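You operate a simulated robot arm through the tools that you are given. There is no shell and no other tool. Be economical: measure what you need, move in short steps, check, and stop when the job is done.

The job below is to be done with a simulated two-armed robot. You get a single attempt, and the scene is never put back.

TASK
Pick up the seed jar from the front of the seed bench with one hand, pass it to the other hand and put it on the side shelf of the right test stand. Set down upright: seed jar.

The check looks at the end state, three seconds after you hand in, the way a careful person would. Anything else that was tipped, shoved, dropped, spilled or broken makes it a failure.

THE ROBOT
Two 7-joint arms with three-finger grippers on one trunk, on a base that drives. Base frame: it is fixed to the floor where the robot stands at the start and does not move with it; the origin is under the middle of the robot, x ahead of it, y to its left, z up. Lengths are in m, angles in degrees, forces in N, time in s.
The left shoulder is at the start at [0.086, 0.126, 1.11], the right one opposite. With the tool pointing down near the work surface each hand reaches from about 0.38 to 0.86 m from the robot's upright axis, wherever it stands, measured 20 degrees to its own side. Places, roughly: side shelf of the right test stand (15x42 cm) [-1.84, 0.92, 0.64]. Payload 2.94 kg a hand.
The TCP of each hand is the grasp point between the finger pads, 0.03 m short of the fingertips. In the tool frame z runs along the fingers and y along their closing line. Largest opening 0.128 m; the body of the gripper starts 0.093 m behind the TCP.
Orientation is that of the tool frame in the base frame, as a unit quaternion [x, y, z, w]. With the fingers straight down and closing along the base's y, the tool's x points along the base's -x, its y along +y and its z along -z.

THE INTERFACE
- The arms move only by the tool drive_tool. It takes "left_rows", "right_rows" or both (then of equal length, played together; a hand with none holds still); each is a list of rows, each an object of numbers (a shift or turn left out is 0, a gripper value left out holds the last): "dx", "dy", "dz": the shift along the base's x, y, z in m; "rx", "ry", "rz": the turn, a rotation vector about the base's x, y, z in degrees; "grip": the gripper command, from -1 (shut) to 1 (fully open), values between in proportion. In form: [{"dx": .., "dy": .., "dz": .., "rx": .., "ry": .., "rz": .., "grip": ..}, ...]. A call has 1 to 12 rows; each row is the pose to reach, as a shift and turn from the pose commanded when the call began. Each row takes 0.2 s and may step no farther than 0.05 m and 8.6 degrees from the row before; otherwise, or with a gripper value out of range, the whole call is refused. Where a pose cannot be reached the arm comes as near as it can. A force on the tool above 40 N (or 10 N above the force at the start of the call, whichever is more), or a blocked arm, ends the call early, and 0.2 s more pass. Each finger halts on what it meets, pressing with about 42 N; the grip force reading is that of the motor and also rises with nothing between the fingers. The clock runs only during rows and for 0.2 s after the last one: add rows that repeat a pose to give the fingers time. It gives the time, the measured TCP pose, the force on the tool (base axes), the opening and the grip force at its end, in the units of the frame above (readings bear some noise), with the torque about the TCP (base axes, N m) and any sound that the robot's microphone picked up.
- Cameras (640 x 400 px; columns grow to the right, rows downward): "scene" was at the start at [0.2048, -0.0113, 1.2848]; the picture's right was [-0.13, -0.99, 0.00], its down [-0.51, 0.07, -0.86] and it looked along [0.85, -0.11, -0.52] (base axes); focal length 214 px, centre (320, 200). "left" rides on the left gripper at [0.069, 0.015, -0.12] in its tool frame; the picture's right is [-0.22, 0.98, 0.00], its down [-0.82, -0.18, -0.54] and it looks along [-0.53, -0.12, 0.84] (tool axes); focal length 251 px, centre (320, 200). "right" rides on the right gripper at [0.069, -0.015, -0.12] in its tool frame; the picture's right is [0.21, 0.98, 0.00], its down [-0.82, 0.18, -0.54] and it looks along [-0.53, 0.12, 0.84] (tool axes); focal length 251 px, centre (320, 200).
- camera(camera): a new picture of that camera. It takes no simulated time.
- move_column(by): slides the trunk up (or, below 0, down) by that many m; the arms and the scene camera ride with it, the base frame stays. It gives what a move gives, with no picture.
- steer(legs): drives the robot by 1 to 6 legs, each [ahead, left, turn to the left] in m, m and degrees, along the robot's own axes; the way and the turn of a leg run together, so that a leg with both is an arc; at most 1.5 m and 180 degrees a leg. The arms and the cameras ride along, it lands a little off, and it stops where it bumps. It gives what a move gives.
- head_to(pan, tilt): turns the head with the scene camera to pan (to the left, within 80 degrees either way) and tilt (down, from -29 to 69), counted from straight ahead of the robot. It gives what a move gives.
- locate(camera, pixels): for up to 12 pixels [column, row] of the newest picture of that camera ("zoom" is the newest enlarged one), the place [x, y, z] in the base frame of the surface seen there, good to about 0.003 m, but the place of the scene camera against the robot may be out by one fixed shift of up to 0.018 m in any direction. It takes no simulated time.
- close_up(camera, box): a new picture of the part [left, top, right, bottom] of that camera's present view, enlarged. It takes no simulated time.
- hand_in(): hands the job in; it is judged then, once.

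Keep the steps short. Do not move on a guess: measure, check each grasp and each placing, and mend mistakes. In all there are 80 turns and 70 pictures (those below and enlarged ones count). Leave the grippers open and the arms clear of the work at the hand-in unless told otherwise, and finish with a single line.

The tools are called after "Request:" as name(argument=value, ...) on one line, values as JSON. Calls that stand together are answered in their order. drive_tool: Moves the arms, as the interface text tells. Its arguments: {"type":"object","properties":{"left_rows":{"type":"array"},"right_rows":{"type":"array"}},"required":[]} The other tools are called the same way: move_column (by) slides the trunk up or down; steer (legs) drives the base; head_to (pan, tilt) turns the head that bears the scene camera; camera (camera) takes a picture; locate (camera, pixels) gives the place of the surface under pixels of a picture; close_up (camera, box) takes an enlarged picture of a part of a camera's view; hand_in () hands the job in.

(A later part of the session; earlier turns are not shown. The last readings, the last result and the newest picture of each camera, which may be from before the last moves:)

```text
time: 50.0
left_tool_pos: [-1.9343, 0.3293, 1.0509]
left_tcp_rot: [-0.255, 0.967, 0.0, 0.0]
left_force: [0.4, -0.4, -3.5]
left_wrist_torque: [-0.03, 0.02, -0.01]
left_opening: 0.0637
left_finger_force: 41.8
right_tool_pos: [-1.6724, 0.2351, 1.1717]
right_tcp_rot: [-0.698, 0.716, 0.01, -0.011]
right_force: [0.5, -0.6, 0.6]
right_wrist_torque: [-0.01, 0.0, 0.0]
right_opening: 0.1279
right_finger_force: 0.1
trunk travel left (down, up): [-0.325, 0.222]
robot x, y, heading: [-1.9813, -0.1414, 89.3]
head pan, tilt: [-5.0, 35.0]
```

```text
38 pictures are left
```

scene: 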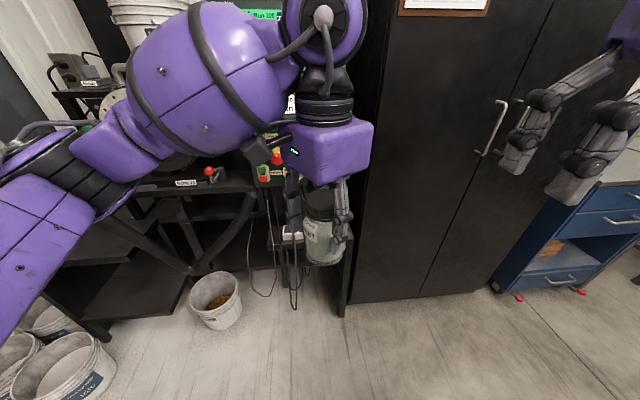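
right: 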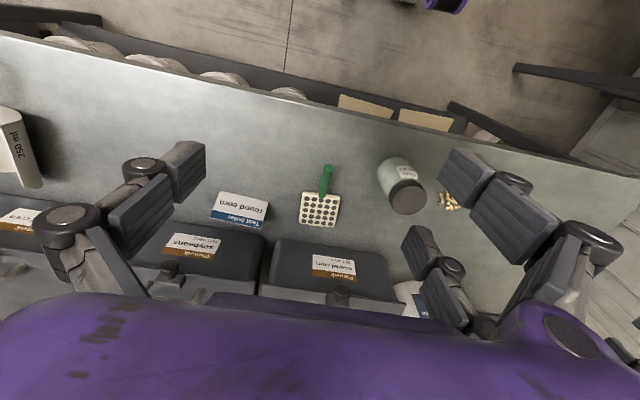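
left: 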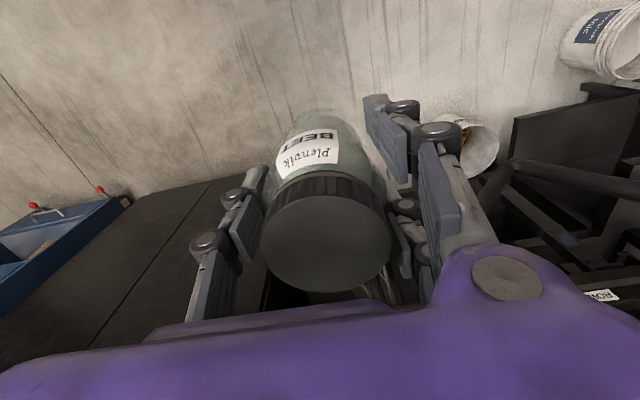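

The left camera now faces left-front, and the thumb points back-right toward the right arm. I'll bring the jar forward and lower, to about (-1.95,0.50,0.86), to give the right arm room. I'll also start yawing the right hand.

Request:
drive_tool(left_rows=[{"dy": 0.025, "dz": -0.03}, {"dy": 0.05, "dz": -0.06}, {"dy": 0.075, "dz": -0.09}, {"dy": 0.1, "dz": -0.12}, {"dx": -0.005, "dy": 0.125, "dz": -0.15}, {"dx": -0.01, "dy": 0.15, "dz": -0.18}, {"dx": -0.015, "dy": 0.17, "dz": -0.2}, {"dx": -0.015, "dy": 0.17, "dz": -0.2}], right_rows=[{"rz": 7, "dz": -0.03, "dy": 0.02}, {"rz": 14, "dz": -0.06, "dy": 0.04}, {"rz": 21, "dz": -0.09, "dy": 0.06}, {"rz": 28, "dz": -0.12, "dy": 0.08}, {"rz": 28, "dz": -0.15, "dy": 0.1}, {"rz": 28, "dz": -0.18, "dy": 0.1}, {"rz": 28, "dz": -0.2, "dy": 0.1}, {"rz": 28, "dz": -0.2, "dy": 0.1}])

Request:
camera(camera="scene")

```text
time: 51.8
left_tool_pos: [-1.951, 0.4896, 0.8585]
left_tcp_rot: [-0.256, 0.967, 0.0, 0.001]
left_force: [-0.4, 0.4, -1.8]
left_wrist_torque: [-0.02, 0.03, 0.01]
left_opening: 0.064
left_finger_force: 41.9
left hand out of reach, approached as far as the arm can: row 7, 8
right_tool_pos: [-1.6713, 0.3337, 0.9705]
right_tcp_rot: [0.851, -0.525, -0.007, 0.012]
right_force: [0.0, 0.4, 1.0]
right_wrist_torque: [0.0, -0.02, -0.02]
right_opening: 0.1279
right_finger_force: 0.0
trunk travel left (down, up): [-0.325, 0.222]
robot x, y, heading: [-1.9742, -0.135, 89.2]
head pan, tilt: [-5.0, 35.0]
```

```text
37 pictures are left
```

scene: 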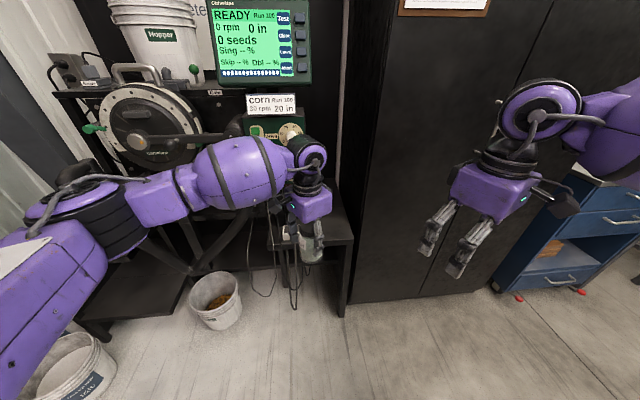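

The jar is now at (-1.951,0.490,0.859) and the right hand is yawed 27° to the left. Next I'll pitch the right hand up by 70°, so its fingers point forward and 20° down.

Request:
drive_tool(right_rows=[{"rx": 7, "ry": 3.5}, {"rx": 14, "ry": 7}, {"rx": 21, "ry": 10.5}, {"rx": 28, "ry": 14}, {"rx": 35, "ry": 17.5}, {"rx": 42, "ry": 21}, {"rx": 49, "ry": 24.5}, {"rx": 56, "ry": 28}, {"rx": 62.6, "ry": 31.4}, {"rx": 62.6, "ry": 31.4}])

Request:
head_to(pan=-10, tilt=38)

Request:
camera(camera="scene")

Request:
camera(camera="right")

```text
time: 54.0
left_tool_pos: [-1.9492, 0.4887, 0.8586]
left_tcp_rot: [-0.256, 0.967, -0.001, 0.0]
left_force: [0.6, 0.8, -2.7]
left_wrist_torque: [-0.05, -0.01, 0.03]
left_opening: 0.0638
left_finger_force: 42.7
right_tool_pos: [-1.6725, 0.3369, 0.9713]
right_tcp_rot: [0.701, -0.423, -0.495, -0.291]
right_force: [-0.4, 0.2, 0.2]
right_wrist_torque: [0.0, 0.06, 0.0]
right_opening: 0.1279
right_finger_force: 0.0
trunk travel left (down, up): [-0.325, 0.222]
robot x, y, heading: [-1.9775, -0.1373, 89.2]
head pan, tilt: [-5.0, 35.0]
```

```text
time: 54.7
left_tool_pos: [-1.9493, 0.4881, 0.8594]
left_tcp_rot: [-0.257, 0.966, -0.001, 0.0]
left_force: [0.0, -0.1, -2.8]
left_wrist_torque: [0.01, 0.01, 0.01]
left_opening: 0.0639
left_finger_force: 42.0
right_tool_pos: [-1.6724, 0.3351, 0.9718]
right_tcp_rot: [0.701, -0.425, -0.494, -0.291]
right_force: [0.6, 0.3, 0.1]
right_wrist_torque: [-0.02, 0.04, 0.03]
right_opening: 0.1281
right_finger_force: 0.1
trunk travel left (down, up): [-0.325, 0.222]
robot x, y, heading: [-1.9763, -0.1362, 88.7]
head pan, tilt: [-10.0, 38.0]
```

```text
36 pictures are left
```

scene: 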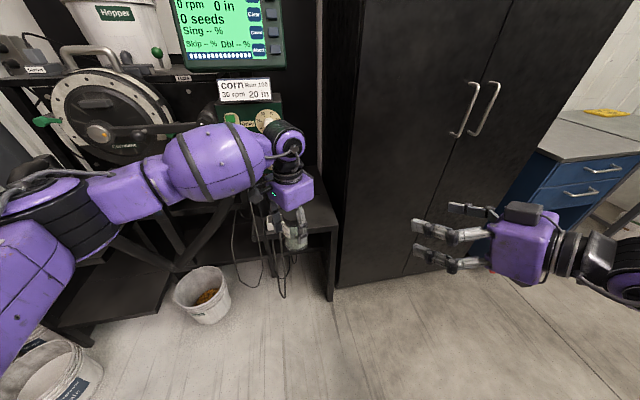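

```text
35 pictures are left
```

right: 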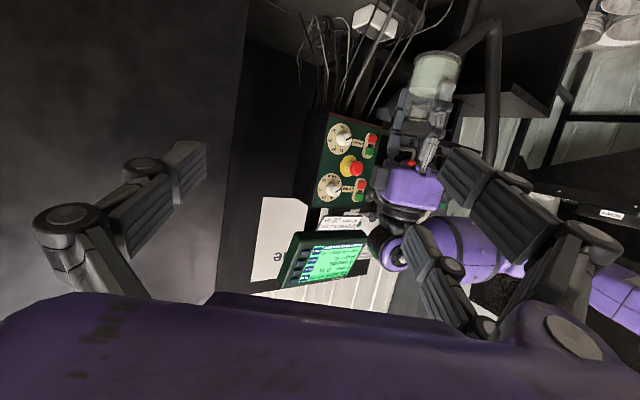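

The right hand now points along (-0.45,0.83,-0.34), 20° down, aimed as planned. I'll bring it, still open, to a standoff 0.17 m behind the jar on its axis.

Request:
drive_tool(right_rows=[{"dz": -0.04, "grip": 1}, {"dx": -0.02, "dz": -0.08}, {"dx": -0.055, "dz": -0.11}, {"dx": -0.095, "dz": -0.126}, {"dx": -0.135, "dz": -0.126}, {"dx": -0.17, "dz": -0.126}, {"dx": -0.194, "dy": -0.002, "dz": -0.126}, {"dx": -0.194, "dy": -0.002, "dz": -0.126}])

Request:
camera(camera="scene")

Request:
camera(camera="right")

```text
time: 56.5
left_tool_pos: [-1.9513, 0.4898, 0.8581]
left_tcp_rot: [-0.257, 0.967, 0.0, 0.0]
left_force: [0.2, 0.0, -3.0]
left_wrist_torque: [-0.02, -0.01, -0.04]
left_opening: 0.0641
left_finger_force: 42.2
right_tool_pos: [-1.7051, 0.3301, 0.9245]
right_tcp_rot: [0.702, -0.423, -0.494, -0.289]
right_force: [0.6, -0.3, 0.1]
right_wrist_torque: [0.03, -0.03, 0.0]
right_opening: 0.1278
right_finger_force: 0.0
right hand out of reach, approached as far as the arm can: row 2, 3, 4, 5, 6, 7, 8
trunk travel left (down, up): [-0.325, 0.222]
robot x, y, heading: [-1.9757, -0.1397, 89.1]
head pan, tilt: [-10.0, 38.0]
```

```text
34 pictures are left
```

scene: 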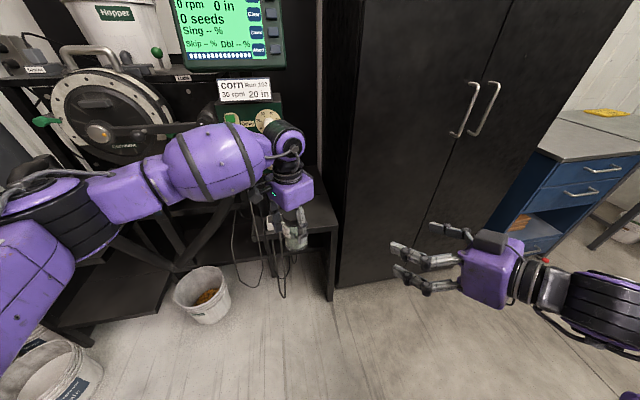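

```text
33 pictures are left
```

right: 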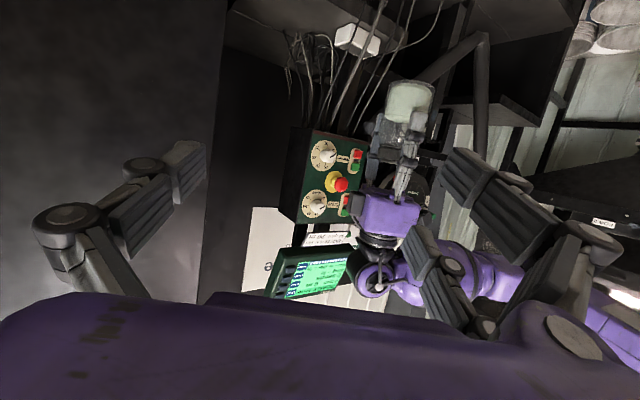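

The right arm hit its limit when going down. I'll try sideways at a higher level instead. The jar can come up to meet it.

Request:
drive_tool(right_rows=[{"dx": -0.02, "dz": 0.02}, {"dx": -0.05, "dz": 0.04}, {"dx": -0.08, "dz": 0.05}, {"dx": -0.12, "dz": 0.05}, {"dx": -0.15, "dz": 0.05}, {"dx": -0.15, "dz": 0.05}])

Request:
camera(camera="scene")

```text
time: 57.9
left_tool_pos: [-1.9503, 0.4906, 0.858]
left_tcp_rot: [-0.255, 0.967, -0.002, -0.001]
left_force: [-0.4, 1.1, -4.1]
left_wrist_torque: [-0.02, 0.0, 0.0]
left_opening: 0.064
left_finger_force: 42.3
right_tool_pos: [-1.7551, 0.4005, 0.9914]
right_tcp_rot: [0.702, -0.424, -0.494, -0.289]
right_force: [0.5, 0.8, -0.5]
right_wrist_torque: [0.01, 0.0, 0.03]
right_opening: 0.1283
right_finger_force: 0.0
right hand out of reach, approached as far as the arm can: row 1, 2, 3, 4, 5, 6
trunk travel left (down, up): [-0.325, 0.222]
robot x, y, heading: [-1.9816, -0.1355, 89.0]
head pan, tilt: [-10.0, 38.0]
```

```text
32 pictures are left
```

scene: 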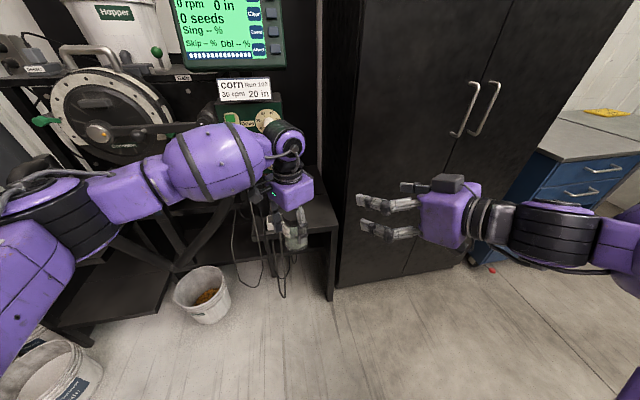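

The right hand now sits at (-1.755,0.40,0.99) and seems freer further forward. I'll test a small forward-left shift.

Request:
drive_tool(right_rows=[{"dx": -0.02, "dy": 0.02}, {"dx": -0.04, "dy": 0.045}, {"dx": -0.06, "dy": 0.07}, {"dx": -0.06, "dy": 0.07}])

```text
time: 58.9
left_tool_pos: [-1.9484, 0.4888, 0.8588]
left_tcp_rot: [-0.256, 0.967, 0.0, -0.001]
left_force: [0.5, 0.5, -2.7]
left_wrist_torque: [0.0, 0.07, -0.02]
left_opening: 0.0637
left_finger_force: 41.7
right_tool_pos: [-1.7816, 0.4638, 1.0173]
right_tcp_rot: [0.732, -0.396, -0.453, -0.319]
right_force: [0.2, 0.2, 0.7]
right_wrist_torque: [-0.06, -0.01, -0.01]
right_opening: 0.1277
right_finger_force: 0.1
right hand out of reach, approached as far as the arm can: row 1, 2, 3
trunk travel left (down, up): [-0.325, 0.222]
robot x, y, heading: [-1.9736, -0.1381, 89.3]
head pan, tilt: [-10.0, 38.0]
```

The right wrist is more natural pointing further left. So I'll yaw the right hand to 70° left at a standoff, turn the left hand back by 40° so its closing line matches, and bring the jar to about (-1.895,0.38,0.98).

Request:
drive_tool(right_rows=[{"dx": 0.0125, "dy": -0.025, "dz": -0.008, "rx": -0.5, "ry": 1.05, "rz": 6.85}, {"dx": 0.025, "dy": -0.05, "dz": -0.016, "rx": -1.0, "ry": 2.1, "rz": 13.7}, {"dx": 0.0375, "dy": -0.075, "dz": -0.025, "rx": -1.5, "ry": 3.15, "rz": 20.5}, {"dx": 0.05, "dy": -0.1, "dz": -0.033, "rx": -2.0, "ry": 4.2, "rz": 27.4}, {"dx": 0.0625, "dy": -0.126, "dz": -0.042, "rx": -2.5, "ry": 5.25, "rz": 34.2}, {"dx": 0.075, "dy": -0.152, "dz": -0.05, "rx": -3.0, "ry": 6.3, "rz": 41.1}, {"dx": 0.075, "dy": -0.152, "dz": -0.05, "rx": -3.0, "ry": 6.3, "rz": 41.1}], left_rows=[{"dx": 0.009, "dy": -0.018, "dz": 0.02, "rz": 6.7}, {"dx": 0.018, "dy": -0.036, "dz": 0.04, "rz": 13.4}, {"dx": 0.027, "dy": -0.054, "dz": 0.06, "rz": 20}, {"dx": 0.036, "dy": -0.073, "dz": 0.08, "rz": 26.7}, {"dx": 0.045, "dy": -0.091, "dz": 0.1, "rz": 33.3}, {"dx": 0.054, "dy": -0.109, "dz": 0.121, "rz": 40}, {"dx": 0.054, "dy": -0.109, "dz": 0.121, "rz": 40}])

Request:
camera(camera="scene")

Request:
camera(camera="right")

```text
time: 60.7
left_tool_pos: [-1.8951, 0.3822, 0.975]
left_tcp_rot: [-0.572, 0.82, 0.0, -0.001]
left_force: [0.1, 0.3, -1.9]
left_wrist_torque: [0.0, 0.02, 0.02]
left_opening: 0.0638
left_finger_force: 41.7
right_tool_pos: [-1.8156, 0.3706, 1.1883]
right_tcp_rot: [0.709, 0.045, -0.66, -0.245]
right_force: [0.0, 0.5, 0.1]
right_wrist_torque: [0.04, 0.01, 0.04]
right_opening: 0.1277
right_finger_force: 0.1
right hand out of reach, approached as far as the arm can: row 1, 6, 7
trunk travel left (down, up): [-0.325, 0.222]
robot x, y, heading: [-1.9774, -0.1367, 89.0]
head pan, tilt: [-10.0, 38.0]
stopped in row 7 (right hand): the arm was blocked; the commanded pose is now the measured one
```

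```text
31 pictures are left
```

scene: 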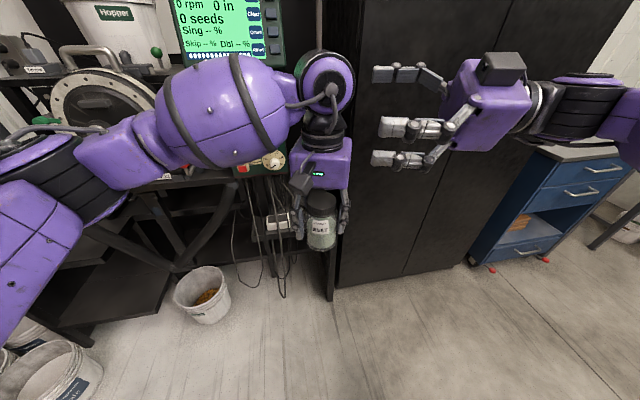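

```text
30 pictures are left
```

right: 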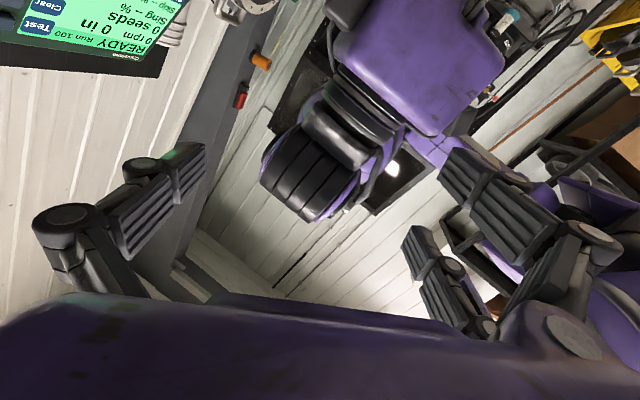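

The right arm was blocked, probably touching the left hand, and it is rolled, so a near-horizontal pose is awkward this close in. New plan: both hands lean together. The right hand points 55° down and the left hand, with the jar, tilts 35°, keeping the same geometry between them. First I'll bring the right hand back out to the right and into that pose.

Request:
drive_tool(right_rows=[{"dx": 0.03, "dz": 0.0}, {"dx": 0.06, "dz": 0.0, "rx": -5.2, "ry": -5.1, "rz": -3}, {"dx": 0.09, "dz": 0.0, "rx": -10.4, "ry": -10.2, "rz": -5.9}, {"dx": 0.12, "dz": -0.01, "rx": -15.7, "ry": -15.3, "rz": -8.9}, {"dx": 0.15, "dz": -0.02, "rx": -20.9, "ry": -20.3, "rz": -11.8}, {"dx": 0.18, "dz": -0.03, "rx": -26.1, "ry": -25.4, "rz": -14.8}, {"dx": 0.2, "dz": -0.05, "rx": -31.4, "ry": -30.5, "rz": -17.8}, {"dx": 0.2, "dz": -0.07, "rx": -36.6, "ry": -35.6, "rz": -20.7}, {"dx": 0.2, "dz": -0.08, "rx": -41.8, "ry": -40.7, "rz": -23.7}, {"dx": 0.2, "dz": -0.08, "rx": -41.8, "ry": -40.7, "rz": -23.7}])

Request:
camera(camera="scene")

```text
time: 62.9
left_tool_pos: [-1.8946, 0.3822, 0.9768]
left_tcp_rot: [-0.572, 0.82, -0.001, -0.001]
left_force: [-0.6, 0.3, -2.6]
left_wrist_torque: [-0.04, -0.01, -0.01]
left_opening: 0.0637
left_finger_force: 42.3
right_tool_pos: [-1.6917, 0.4037, 1.0101]
right_tcp_rot: [0.771, -0.232, -0.553, -0.217]
right_force: [0.9, 1.0, 0.0]
right_wrist_torque: [-0.01, 0.01, 0.02]
right_opening: 0.128
right_finger_force: 0.2
right hand out of reach, approached as far as the arm can: row 2, 3, 4, 5, 6, 7, 8, 9, 10
trunk travel left (down, up): [-0.325, 0.222]
robot x, y, heading: [-1.9751, -0.1421, 89.2]
head pan, tilt: [-10.0, 38.0]
```

```text
29 pictures are left
```

scene: 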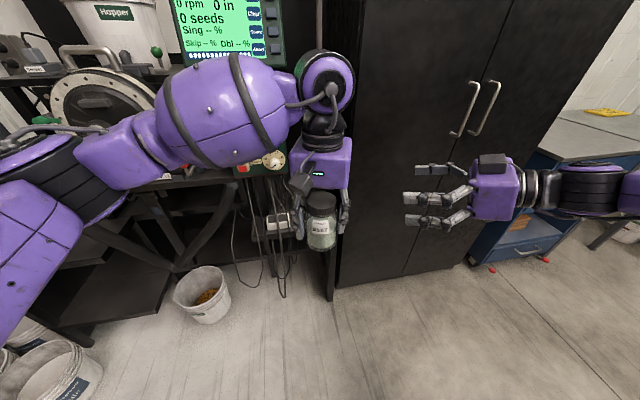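

The right hand has settled at (-1.692,0.404,1.010), pointing 52° left and 17° down and nearly level. That is a good receiving pose, so I'll leave it there and bring the jar to it. First, staging 0.17 m ahead of it, with the left hand turned to match.

Request:
drive_tool(left_rows=[{"dx": 0.013, "dy": 0.026, "dz": 0.01, "rz": -4}, {"dx": 0.026, "dy": 0.052, "dz": 0.02, "rz": -8}, {"dx": 0.038, "dy": 0.08, "dz": 0.03, "rz": -12}, {"dx": 0.051, "dy": 0.106, "dz": 0.04, "rz": -16}, {"dx": 0.064, "dy": 0.131, "dz": 0.047, "rz": -18}, {"dx": 0.064, "dy": 0.131, "dz": 0.047, "rz": -18}])

Request:
camera(camera="scene")

Request:
camera(camera="right")

```text
time: 64.3
left_tool_pos: [-1.8331, 0.5107, 1.0254]
left_tcp_rot: [-0.436, 0.9, 0.0, 0.0]
left_force: [0.2, 0.0, -3.3]
left_wrist_torque: [0.01, 0.0, -0.05]
left_opening: 0.0639
left_finger_force: 41.7
right_tool_pos: [-1.6928, 0.4023, 1.0087]
right_tcp_rot: [0.77, -0.233, -0.552, -0.219]
right_force: [-0.1, -0.4, 0.2]
right_wrist_torque: [-0.01, -0.02, -0.01]
right_opening: 0.128
right_finger_force: 0.1
trunk travel left (down, up): [-0.325, 0.222]
robot x, y, heading: [-1.976, -0.1401, 88.9]
head pan, tilt: [-10.0, 38.0]
```

```text
28 pictures are left
```

scene: 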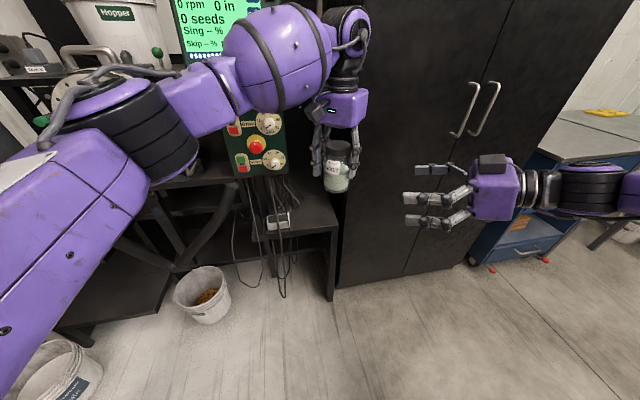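

```text
27 pictures are left
```

right: 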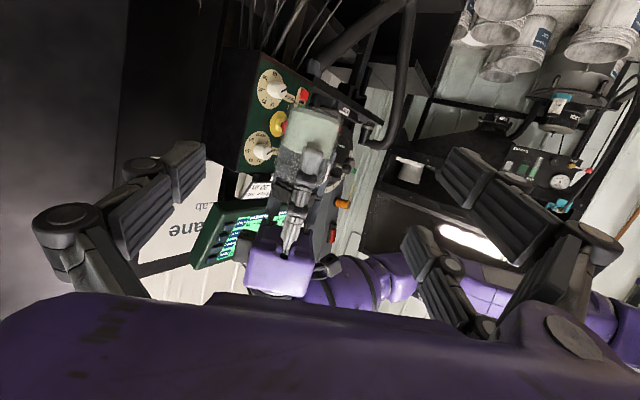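

The jar is centred between the right hand's open fingers, with a lateral error of about 2 mm. I'll slide the jar 0.10 m toward the right hand, then check.

Request:
drive_tool(left_rows=[{"dx": 0.02, "dy": -0.0155}, {"dx": 0.04, "dy": -0.031}, {"dx": 0.06, "dy": -0.047}, {"dx": 0.079, "dy": -0.062}, {"dx": 0.079, "dy": -0.062}])

Request:
camera(camera="right")

Request:
close_up(camera="scene", box=[280, 100, 520, 260])

```text
time: 65.5
left_tool_pos: [-1.7533, 0.4516, 1.0228]
left_tcp_rot: [-0.437, 0.9, 0.0, 0.0]
left_force: [-0.9, -0.3, -2.3]
left_wrist_torque: [-0.03, 0.01, -0.01]
left_opening: 0.0641
left_finger_force: 42.3
right_tool_pos: [-1.6923, 0.4048, 1.0094]
right_tcp_rot: [0.771, -0.232, -0.552, -0.218]
right_force: [-0.1, 0.8, 0.4]
right_wrist_torque: [-0.02, -0.01, 0.0]
right_opening: 0.128
right_finger_force: 0.1
trunk travel left (down, up): [-0.325, 0.222]
robot x, y, heading: [-1.9728, -0.138, 89.1]
head pan, tilt: [-10.0, 38.0]
```

```text
26 pictures are left
```

right: 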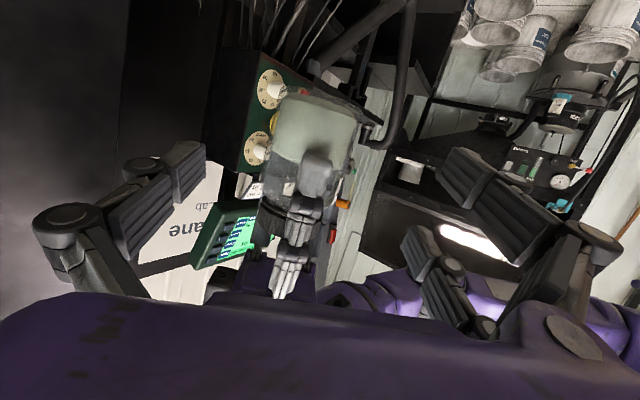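

```text
2.50 times, centred on (400, 180) of scene
```

zoom: 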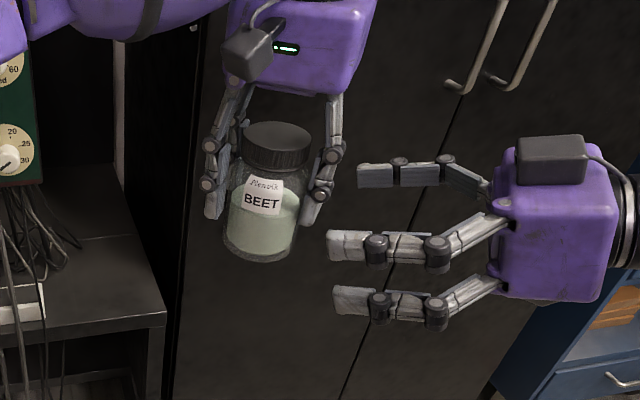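

The gap along the approach is 0.077 m and still centred. I'll slide the last 0.07 m.

Request:
drive_tool(left_rows=[{"dx": 0.015, "dy": -0.012}, {"dx": 0.03, "dy": -0.0235}, {"dx": 0.044, "dy": -0.0345}, {"dx": 0.055, "dy": -0.043}, {"dx": 0.055, "dy": -0.043}])

Request:
close_up(camera="scene", box=[280, 100, 520, 260])

Request:
camera(camera="right")

```text
time: 66.7
left_tool_pos: [-1.6968, 0.4077, 1.0231]
left_tcp_rot: [-0.437, 0.899, 0.0, 0.0]
left_force: [0.1, 0.7, -3.1]
left_wrist_torque: [-0.02, -0.01, 0.0]
left_opening: 0.0635
left_finger_force: 42.3
right_tool_pos: [-1.6924, 0.4031, 1.01]
right_tcp_rot: [0.771, -0.232, -0.552, -0.218]
right_force: [0.5, 0.0, 0.0]
right_wrist_torque: [-0.03, 0.0, 0.02]
right_opening: 0.1278
right_finger_force: 0.0
trunk travel left (down, up): [-0.325, 0.222]
robot x, y, heading: [-1.9732, -0.1368, 89.1]
head pan, tilt: [-10.0, 38.0]
```

```text
2.50 times, centred on (400, 180) of scene
```

zoom: 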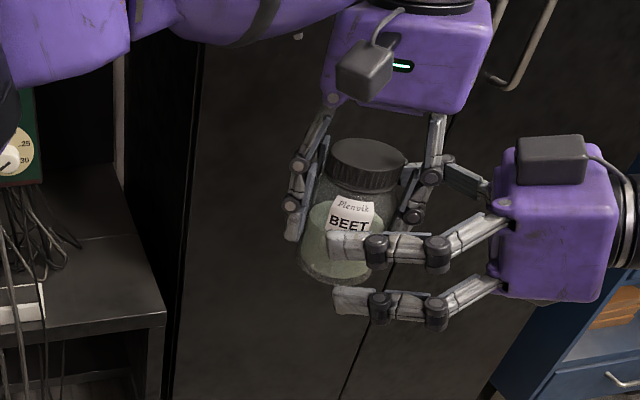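

```text
23 pictures are left
```

right: 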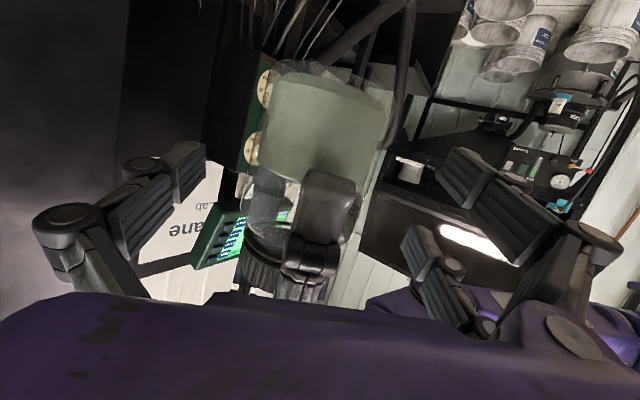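

The jar is in place between the open right fingers. I'll close the right hand while the left still holds.

Request:
drive_tool(right_rows=[{"grip": 0.5}, {"grip": 0.2}, {"grip": 0.0}, {"grip": -0.3}, {"grip": -1}, {"grip": -1}, {"grip": -1}])

Request:
close_up(camera="scene", box=[280, 100, 520, 260])

```text
time: 68.3
left_tool_pos: [-1.697, 0.4078, 1.023]
left_tcp_rot: [-0.436, 0.9, -0.001, -0.001]
left_force: [-15.0, -9.1, -10.6]
left_wrist_torque: [-0.73, 0.22, -0.02]
left_opening: 0.0613
left_finger_force: 41.7
right_tool_pos: [-1.6922, 0.4037, 1.0102]
right_tcp_rot: [0.77, -0.231, -0.553, -0.218]
right_force: [14.7, 10.2, 6.7]
right_wrist_torque: [0.63, -0.04, -0.1]
right_opening: 0.0657
right_finger_force: 41.7
trunk travel left (down, up): [-0.325, 0.222]
robot x, y, heading: [-1.9752, -0.1382, 89.1]
head pan, tilt: [-10.0, 38.0]
```

```text
2.50 times, centred on (400, 180) of scene
```

zoom: 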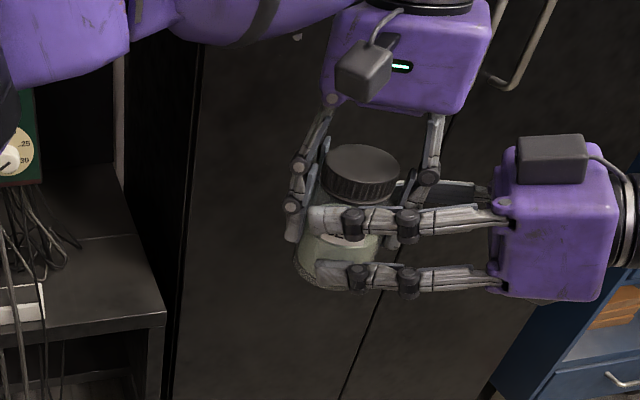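

The right hand grips at 66 mm and 42 N. I'll open the left hand partway, to avoid hitting the right palm, and watch whether the jar stays.

Request:
drive_tool(left_rows=[{"grip": 0.1}, {"grip": 0.25}, {"grip": 0.38}, {"grip": 0.38}])

Request:
close_up(camera="scene", box=[280, 100, 520, 260])

```text
time: 69.3
left_tool_pos: [-1.6955, 0.4086, 1.0233]
left_tcp_rot: [-0.437, 0.9, 0.0, 0.0]
left_force: [-0.3, -0.8, -0.3]
left_wrist_torque: [0.01, 0.0, 0.02]
left_opening: 0.0884
left_finger_force: 0.2
right_tool_pos: [-1.6918, 0.4031, 1.0103]
right_tcp_rot: [0.771, -0.231, -0.552, -0.217]
right_force: [-0.8, 0.6, 0.6]
right_wrist_torque: [-0.01, 0.0, 0.01]
right_opening: 0.0656
right_finger_force: 41.8
trunk travel left (down, up): [-0.325, 0.222]
robot x, y, heading: [-1.9747, -0.1395, 89.0]
head pan, tilt: [-10.0, 38.0]
```

```text
2.50 times, centred on (400, 180) of scene
```

zoom: 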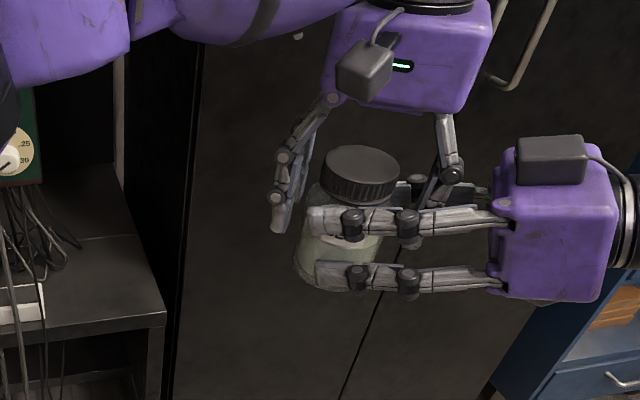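

The jar stays in the right hand. I'll raise the left hand straight up and clear.

Request:
drive_tool(left_rows=[{"dz": 0.02}, {"dz": 0.05}, {"dz": 0.09}, {"dz": 0.13}, {"dz": 0.17}, {"dz": 0.17}])

Request:
camera(camera="scene")

```text
time: 70.7
left_tool_pos: [-1.6996, 0.4113, 1.1935]
left_tcp_rot: [-0.437, 0.899, -0.003, -0.002]
left_force: [-0.9, 0.0, 0.3]
left_wrist_torque: [-0.01, 0.01, 0.02]
left_opening: 0.0883
left_finger_force: 0.1
right_tool_pos: [-1.6922, 0.4042, 1.0097]
right_tcp_rot: [0.77, -0.232, -0.553, -0.218]
right_force: [0.0, -0.3, -0.5]
right_wrist_torque: [-0.02, 0.01, 0.03]
right_opening: 0.0657
right_finger_force: 41.9
trunk travel left (down, up): [-0.325, 0.222]
robot x, y, heading: [-1.9725, -0.1383, 89.1]
head pan, tilt: [-10.0, 38.0]
```

```text
20 pictures are left
```

scene: 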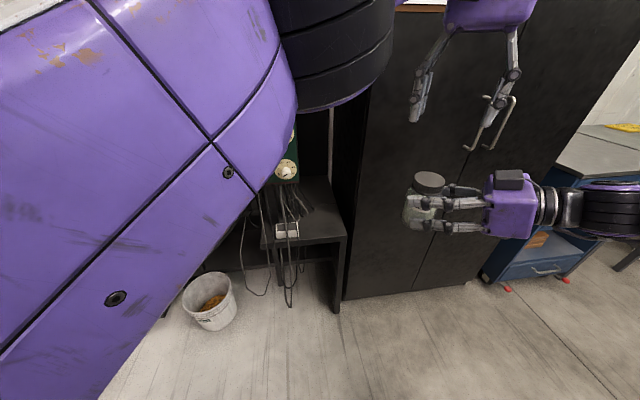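

The jar is in the right hand alone. I'll move the left hand well away to the left, and yaw the right hand 30° clockwise while moving it a little forward and outward.

Request:
drive_tool(left_rows=[{"dx": -0.04}, {"dx": -0.08}, {"dx": -0.12}, {"dx": -0.16, "dy": -0.02}, {"dx": -0.2, "dy": -0.04}, {"dx": -0.24, "dy": -0.06}, {"dx": -0.28, "dy": -0.08}, {"dx": -0.32, "dy": -0.09}, {"dx": -0.32, "dy": -0.09}], right_rows=[{}, {}, {"dx": 0.01, "dy": 0.01, "rz": -5}, {"dx": 0.02, "dy": 0.02, "rz": -10}, {"dx": 0.03, "dy": 0.03, "rz": -15}, {"dx": 0.04, "dy": 0.04, "rz": -20}, {"dx": 0.05, "dy": 0.05, "rz": -25}, {"dx": 0.05, "dy": 0.058, "rz": -30}, {"dx": 0.05, "dy": 0.058, "rz": -30}])

Request:
camera(camera="scene")

```text
time: 72.7
left_tool_pos: [-2.0158, 0.3189, 1.1893]
left_tcp_rot: [-0.436, 0.9, 0.0, -0.001]
left_force: [0.0, 0.2, -0.7]
left_wrist_torque: [0.0, 0.04, 0.02]
left_opening: 0.0883
left_finger_force: 0.1
right_tool_pos: [-1.6409, 0.451, 1.0078]
right_tcp_rot: [0.684, -0.424, -0.477, -0.353]
right_force: [0.5, 0.4, -1.5]
right_wrist_torque: [-0.04, -0.02, 0.03]
right_opening: 0.0659
right_finger_force: 42.2
trunk travel left (down, up): [-0.325, 0.222]
robot x, y, heading: [-1.974, -0.1422, 89.1]
head pan, tilt: [-10.0, 38.0]
```

```text
19 pictures are left
```

scene: 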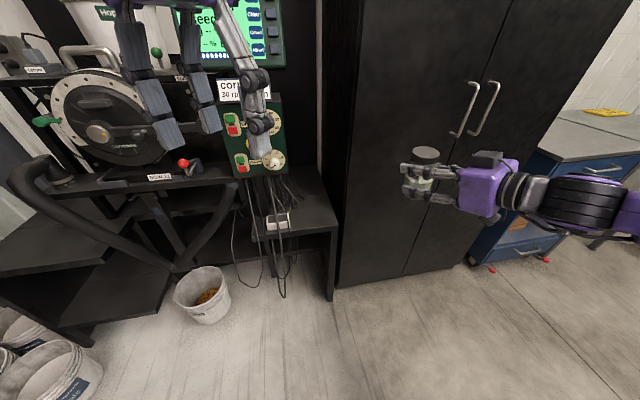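

The right hand reached this pose fully, with the jar upright in it. I'll measure the shelf surroundings: cabinet edge, control box, white box and bucket.

Request:
locate(camera="scene", pixels=[[336, 230], [326, 230], [262, 236], [290, 232], [310, 175], [320, 200], [344, 215], [275, 170], [240, 175], [285, 222], [228, 300], [335, 290]])

Request:
close_up(camera="scene", box=[230, 150, 350, 250])

Request:
close_up(camera="scene", box=[380, 130, 480, 220])

```text
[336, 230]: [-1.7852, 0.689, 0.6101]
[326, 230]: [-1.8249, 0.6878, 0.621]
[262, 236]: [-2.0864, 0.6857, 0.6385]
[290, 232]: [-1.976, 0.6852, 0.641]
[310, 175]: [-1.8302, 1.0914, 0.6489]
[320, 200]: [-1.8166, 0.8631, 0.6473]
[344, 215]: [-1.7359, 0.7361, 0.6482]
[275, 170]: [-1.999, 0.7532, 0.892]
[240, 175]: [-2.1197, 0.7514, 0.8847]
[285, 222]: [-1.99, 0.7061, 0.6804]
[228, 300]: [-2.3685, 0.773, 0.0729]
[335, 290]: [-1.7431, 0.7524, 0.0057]
```

```text
4.00 times, centred on (290, 200) of scene
```

zoom: 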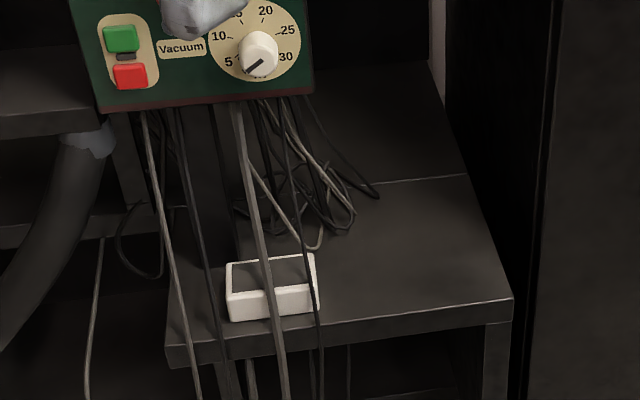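

```text
4.44 times, centred on (430, 175) of scene
```

zoom: 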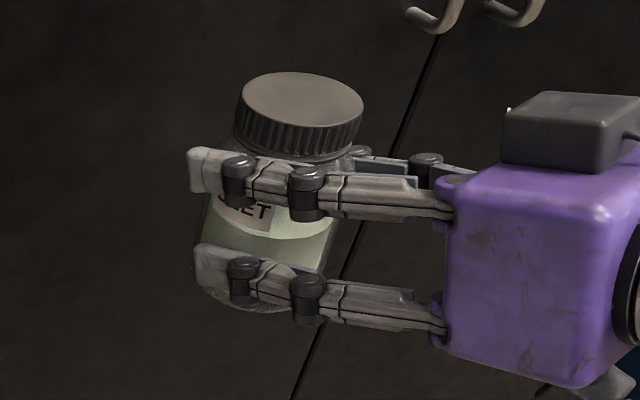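

The shelf top is at z≈0.645 and its front edge at y≈0.69. The free area is x -1.90…-1.78, with cables and the white box beyond x<-1.92 and the cabinet at x>-1.735. I'm aiming for (-1.835,0.77). First I'll tuck the left hand back and remove the right hand's 4.5° roll so the jar stands true.

Request:
drive_tool(left_rows=[{"dx": -0.04, "dy": -0.01}, {"dx": -0.08, "dy": -0.02}, {"dx": -0.12, "dy": -0.03}, {"dx": -0.16, "dy": -0.045}, {"dx": -0.2, "dy": -0.06}, {"dx": -0.2, "dy": -0.06}], right_rows=[{"rx": -0.6, "ry": 1.4}, {"rx": -1.2, "ry": 2.8}, {"rx": -1.7, "ry": 4.2}, {"rx": -1.7, "ry": 4.2}, {"rx": -1.7, "ry": 4.2}, {"rx": -1.7, "ry": 4.2}])

Request:
steer(legs=[[0, 0.29, 0], [0, 0, -7], [0.19, 0, 0]])

Request:
move_column(by=-0.2)

Request:
head_to(pan=-30, tilt=30)

Request:
camera(camera="scene")

```text
time: 74.1
left_tool_pos: [-2.2172, 0.2559, 1.1933]
left_tcp_rot: [-0.436, 0.9, 0.0, 0.0]
left_force: [-0.3, -0.1, 0.1]
left_wrist_torque: [-0.01, 0.04, -0.03]
left_opening: 0.088
left_finger_force: 0.0
right_tool_pos: [-1.6422, 0.4501, 1.0072]
right_tcp_rot: [0.672, -0.444, -0.495, -0.327]
right_force: [1.0, 0.7, -0.3]
right_wrist_torque: [-0.01, 0.0, 0.03]
right_opening: 0.066
right_finger_force: 41.6
trunk travel left (down, up): [-0.325, 0.222]
robot x, y, heading: [-1.976, -0.1354, 89.1]
head pan, tilt: [-10.0, 38.0]
```

```text
time: 79.0
left_tool_pos: [-2.4368, 0.4759, 1.1938]
left_tcp_rot: [-0.38, 0.925, 0.0, 0.0]
left_force: [0.4, 0.4, 0.2]
left_wrist_torque: [-0.04, 0.01, 0.0]
left_opening: 0.0883
left_finger_force: 0.0
right_tool_pos: [-1.8439, 0.5971, 1.0072]
right_tcp_rot: [0.643, -0.485, -0.473, -0.358]
right_force: [0.0, 0.3, -0.3]
right_wrist_torque: [-0.01, 0.0, 0.0]
right_opening: 0.0659
right_finger_force: 42.0
trunk travel left (down, up): [-0.325, 0.222]
robot x, y, heading: [-2.2457, 0.0531, 82.0]
head pan, tilt: [-10.0, 38.0]
```

```text
time: 81.2
left_tool_pos: [-2.4316, 0.5088, 0.9621]
left_tcp_rot: [-0.379, 0.925, -0.036, -0.021]
left_force: [1.0, 0.1, 0.5]
left_wrist_torque: [0.03, 0.04, -0.01]
left_opening: 0.0884
left_finger_force: 0.0
right_tool_pos: [-1.8448, 0.5965, 0.8084]
right_tcp_rot: [0.643, -0.483, -0.475, -0.357]
right_force: [0.9, 0.0, 0.2]
right_wrist_torque: [-0.04, -0.01, -0.02]
right_opening: 0.0661
right_finger_force: 41.9
trunk travel left (down, up): [-0.125, 0.422]
robot x, y, heading: [-2.2494, 0.0567, 82.3]
head pan, tilt: [-10.0, 38.0]
```

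```text
time: 82.0
left_tool_pos: [-2.4328, 0.5072, 0.9613]
left_tcp_rot: [-0.379, 0.925, -0.035, -0.021]
left_force: [0.3, -0.4, 0.9]
left_wrist_torque: [-0.02, 0.0, 0.01]
left_opening: 0.0882
left_finger_force: 0.0
right_tool_pos: [-1.8436, 0.5961, 0.8083]
right_tcp_rot: [0.642, -0.485, -0.473, -0.358]
right_force: [-0.1, -0.2, -0.5]
right_wrist_torque: [-0.08, -0.02, -0.04]
right_opening: 0.0658
right_finger_force: 41.9
trunk travel left (down, up): [-0.125, 0.422]
robot x, y, heading: [-2.2451, 0.0568, 81.9]
head pan, tilt: [-30.0, 30.0]
```

```text
16 pictures are left
```

scene: 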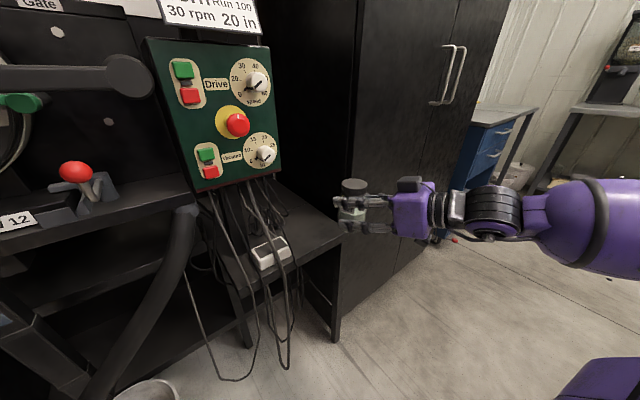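

The right hand is level and the jar is 0.11 m above shelf height, in front of it. I'll ease the left hand back and up for clearance, then zoom in on the jar and shelf.

Request:
drive_tool(left_rows=[{"dy": -0.01, "dz": 0.04}, {"dy": -0.03, "dz": 0.08}, {"dy": -0.06, "dz": 0.11}, {"dy": -0.09, "dz": 0.13}, {"dy": -0.09, "dz": 0.13}])

Request:
close_up(camera="scene", box=[220, 160, 420, 290])

Request:
locate(camera="zoom", pixels=[[430, 85], [405, 85], [455, 85], [430, 75], [430, 95], [418, 190], [440, 190], [395, 235], [330, 285], [250, 170], [340, 200], [330, 240]])

```text
time: 83.2
left_tool_pos: [-2.3749, 0.4086, 1.0206]
left_tcp_rot: [-0.387, 0.921, -0.031, -0.022]
left_force: [-15.7, 31.8, -3.5]
left_wrist_torque: [-1.2, -0.54, 0.7]
left_opening: 0.0662
left_finger_force: 0.1
left hand out of reach, approached as far as the arm can: row 1, 2, 3, 4, 5
right_tool_pos: [-1.8431, 0.5968, 0.8062]
right_tcp_rot: [0.643, -0.485, -0.473, -0.356]
right_force: [0.2, -0.4, 0.8]
right_wrist_torque: [-0.05, 0.0, 0.01]
right_opening: 0.066
right_finger_force: 42.3
trunk travel left (down, up): [-0.125, 0.422]
robot x, y, heading: [-2.2447, 0.0523, 82.1]
head pan, tilt: [-30.0, 30.0]
stopped in row 5 (left hand): the force on the tool passed its limit at 50 N (the readings are from after the stop); the commanded pose is now the measured one
```

```text
3.08 times, centred on (320, 225) of scene
```

zoom: 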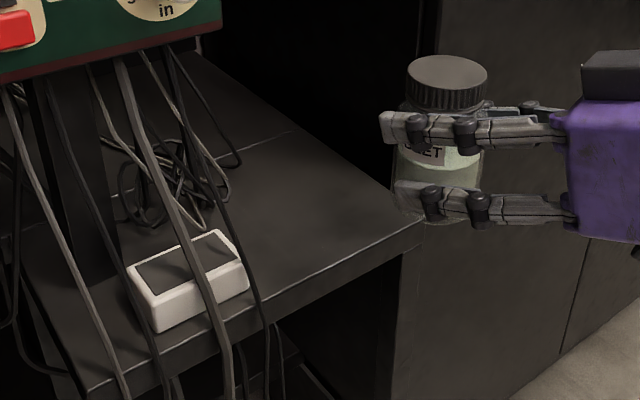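

```text
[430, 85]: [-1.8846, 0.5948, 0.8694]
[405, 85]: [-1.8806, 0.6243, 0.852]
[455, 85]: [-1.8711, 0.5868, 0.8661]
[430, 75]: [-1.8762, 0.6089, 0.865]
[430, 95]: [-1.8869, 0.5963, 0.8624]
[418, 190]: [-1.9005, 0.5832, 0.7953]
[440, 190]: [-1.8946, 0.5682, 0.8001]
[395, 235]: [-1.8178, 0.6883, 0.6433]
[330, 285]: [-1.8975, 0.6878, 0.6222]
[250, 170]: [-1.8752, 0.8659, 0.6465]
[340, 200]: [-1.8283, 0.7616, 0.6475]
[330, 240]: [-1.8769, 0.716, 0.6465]
```

The left hand met something, with a 35 N push forward and its fingers pressed to 66 mm. I need to see what it touched before moving on.

Request:
camera(camera="left")

Request:
head_to(pan=25, tilt=35)

Request:
camera(camera="scene")

```text
14 pictures are left
```

left: 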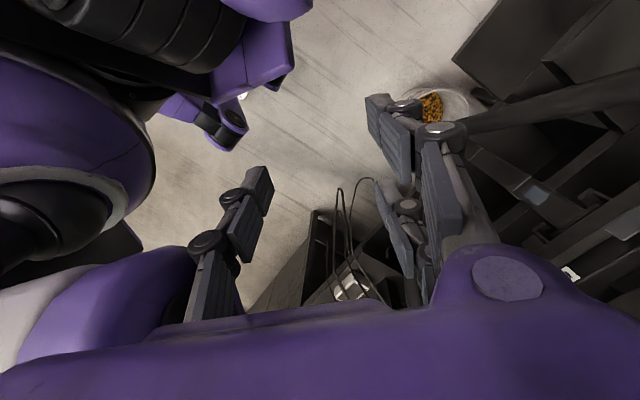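

```text
time: 84.4
left_tool_pos: [-2.3792, 0.4071, 1.0202]
left_tcp_rot: [-0.383, 0.923, -0.03, -0.028]
left_force: [-62.3, 0.1, -11.2]
left_wrist_torque: [0.33, -2.1, -1.87]
left_opening: 0.0569
left_finger_force: 0.1
right_tool_pos: [-1.8439, 0.5973, 0.8078]
right_tcp_rot: [0.643, -0.485, -0.473, -0.358]
right_force: [0.1, -0.1, 0.4]
right_wrist_torque: [-0.04, 0.02, 0.01]
right_opening: 0.0658
right_finger_force: 41.7
trunk travel left (down, up): [-0.125, 0.422]
robot x, y, heading: [-2.245, 0.0566, 81.9]
head pan, tilt: [25.0, 35.0]
```

```text
13 pictures are left
```

scene: 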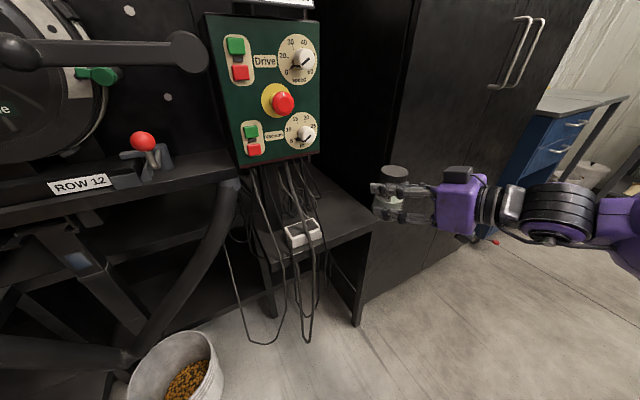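

The left camera shows robot body parts, and the head panned only partway. So the left hand is pressing on the robot's own head, not on the workshop. I'll move it away to the left.

Request:
drive_tool(left_rows=[{"dx": -0.03, "dy": 0.01}, {"dx": -0.06, "dy": 0.02}, {"dx": -0.1, "dy": 0.02}, {"dx": -0.13, "dy": 0.02}, {"dx": -0.13, "dy": 0.02}])

Request:
head_to(pan=-28, tilt=36)

```text
time: 85.6
left_tool_pos: [-2.4365, 0.4224, 0.9569]
left_tcp_rot: [-0.383, 0.923, -0.033, -0.022]
left_force: [0.2, -0.1, 0.6]
left_wrist_torque: [-0.01, -0.02, -0.02]
left_opening: 0.0883
left_finger_force: 0.0
left hand out of reach, approached as far as the arm can: row 1, 2, 3, 4, 5
right_tool_pos: [-1.8443, 0.5977, 0.8079]
right_tcp_rot: [0.643, -0.485, -0.473, -0.357]
right_force: [-0.3, -0.4, -0.6]
right_wrist_torque: [-0.02, 0.0, 0.0]
right_opening: 0.0659
right_finger_force: 41.3
trunk travel left (down, up): [-0.125, 0.422]
robot x, y, heading: [-2.2442, 0.055, 81.9]
head pan, tilt: [25.0, 35.0]
```

```text
time: 86.9
left_tool_pos: [-2.4364, 0.4223, 0.957]
left_tcp_rot: [-0.383, 0.923, -0.033, -0.022]
left_force: [0.2, 0.1, -0.3]
left_wrist_torque: [0.0, 0.0, -0.01]
left_opening: 0.0884
left_finger_force: 0.1
right_tool_pos: [-1.8435, 0.5962, 0.8079]
right_tcp_rot: [0.642, -0.484, -0.475, -0.358]
right_force: [-0.5, 0.6, -0.2]
right_wrist_torque: [0.0, 0.01, -0.01]
right_opening: 0.0658
right_finger_force: 41.6
trunk travel left (down, up): [-0.125, 0.422]
robot x, y, heading: [-2.2418, 0.0556, 81.6]
head pan, tilt: [-28.0, 36.0]
```

The left hand is free again. I'll take a fresh scene picture and measure the jar and shelf corner together.

Request:
close_up(camera="scene", box=[210, 120, 410, 250])

```text
3.08 times, centred on (310, 185) of scene
```

zoom: 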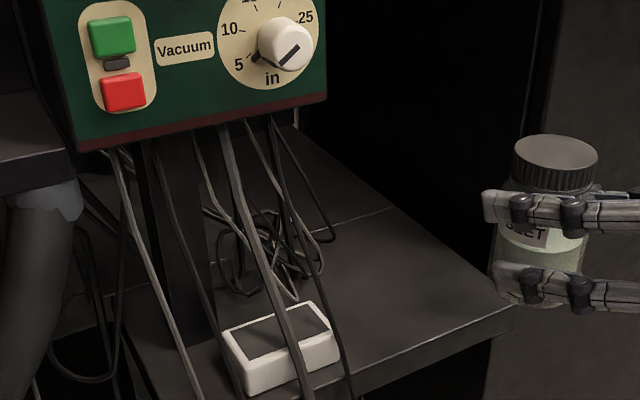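

Request:
locate(camera="zoom", pixels=[[555, 152], [525, 152], [587, 152], [555, 141], [555, 163], [498, 300], [505, 312], [440, 240], [330, 235], [400, 300], [570, 60], [540, 290]])

```text
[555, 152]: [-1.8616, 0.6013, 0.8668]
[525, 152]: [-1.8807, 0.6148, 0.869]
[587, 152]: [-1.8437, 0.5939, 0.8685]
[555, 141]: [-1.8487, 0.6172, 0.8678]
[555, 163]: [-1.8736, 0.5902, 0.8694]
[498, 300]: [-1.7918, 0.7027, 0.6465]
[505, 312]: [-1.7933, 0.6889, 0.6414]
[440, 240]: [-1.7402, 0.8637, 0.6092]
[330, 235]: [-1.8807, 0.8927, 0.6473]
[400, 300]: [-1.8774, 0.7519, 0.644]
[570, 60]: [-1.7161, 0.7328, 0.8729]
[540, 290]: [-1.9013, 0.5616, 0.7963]
```

In the scene's own frame the lid centre is (-1.862,0.603), its top is level at 0.868, and the shelf corner is near (-1.785,0.69) at z 0.6465. I'll carry the jar forward to (-1.845,0.775), keeping it 0.1 m above the shelf.

Request:
drive_tool(right_rows=[{"dx": 0.003, "dy": 0.03}, {"dx": 0.006, "dy": 0.06}, {"dx": 0.009, "dy": 0.09}, {"dx": 0.012, "dy": 0.12}, {"dx": 0.015, "dy": 0.15}, {"dx": 0.017, "dy": 0.172}, {"dx": 0.017, "dy": 0.172}])

Request:
close_up(camera="scene", box=[210, 120, 410, 250])

Request:
locate(camera="zoom", pixels=[[480, 125], [460, 125], [500, 125]])

```text
time: 88.5
left_tool_pos: [-2.4352, 0.4227, 0.9586]
left_tcp_rot: [-0.383, 0.923, -0.033, -0.021]
left_force: [0.2, -0.4, 0.5]
left_wrist_torque: [0.0, 0.02, -0.02]
left_opening: 0.0881
left_finger_force: 0.0
right_tool_pos: [-1.8288, 0.7697, 0.8097]
right_tcp_rot: [0.643, -0.484, -0.474, -0.357]
right_force: [-0.6, 0.0, 0.7]
right_wrist_torque: [-0.03, 0.0, 0.02]
right_opening: 0.066
right_finger_force: 42.3
trunk travel left (down, up): [-0.125, 0.422]
robot x, y, heading: [-2.246, 0.0541, 81.8]
head pan, tilt: [-28.0, 36.0]
```

```text
3.08 times, centred on (310, 185) of scene
```

zoom: 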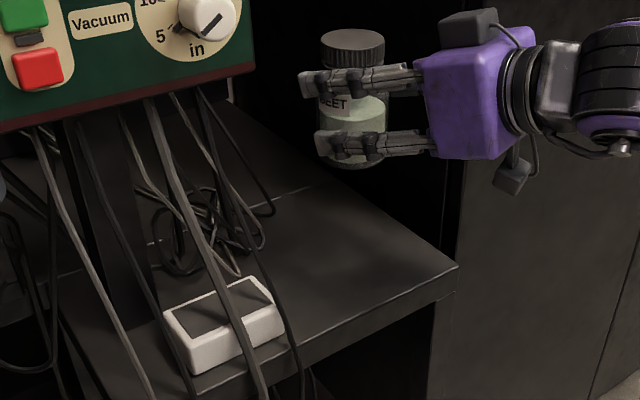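

```text
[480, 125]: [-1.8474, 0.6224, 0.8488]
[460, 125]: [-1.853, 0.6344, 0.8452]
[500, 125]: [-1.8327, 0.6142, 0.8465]
```

The jar now hovers above the shelf. The wrist camera hangs in front of the shelf edge, at about (515,175) in the zoom. I'll check the jar's position against the shelf.

Request:
locate(camera="zoom", pixels=[[352, 40], [335, 40], [370, 40], [450, 268], [400, 300], [330, 230], [515, 180], [515, 165], [270, 210], [275, 300], [470, 290], [415, 255]])

```text
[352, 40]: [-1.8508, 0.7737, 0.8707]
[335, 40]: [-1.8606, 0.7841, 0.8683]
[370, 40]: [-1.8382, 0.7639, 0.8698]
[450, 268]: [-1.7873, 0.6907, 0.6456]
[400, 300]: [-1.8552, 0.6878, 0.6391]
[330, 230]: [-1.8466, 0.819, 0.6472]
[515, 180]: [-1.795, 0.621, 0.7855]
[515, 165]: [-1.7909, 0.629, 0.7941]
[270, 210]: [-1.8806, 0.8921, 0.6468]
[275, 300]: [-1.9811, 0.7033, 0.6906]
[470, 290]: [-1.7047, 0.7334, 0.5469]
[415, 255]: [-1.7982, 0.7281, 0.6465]
```

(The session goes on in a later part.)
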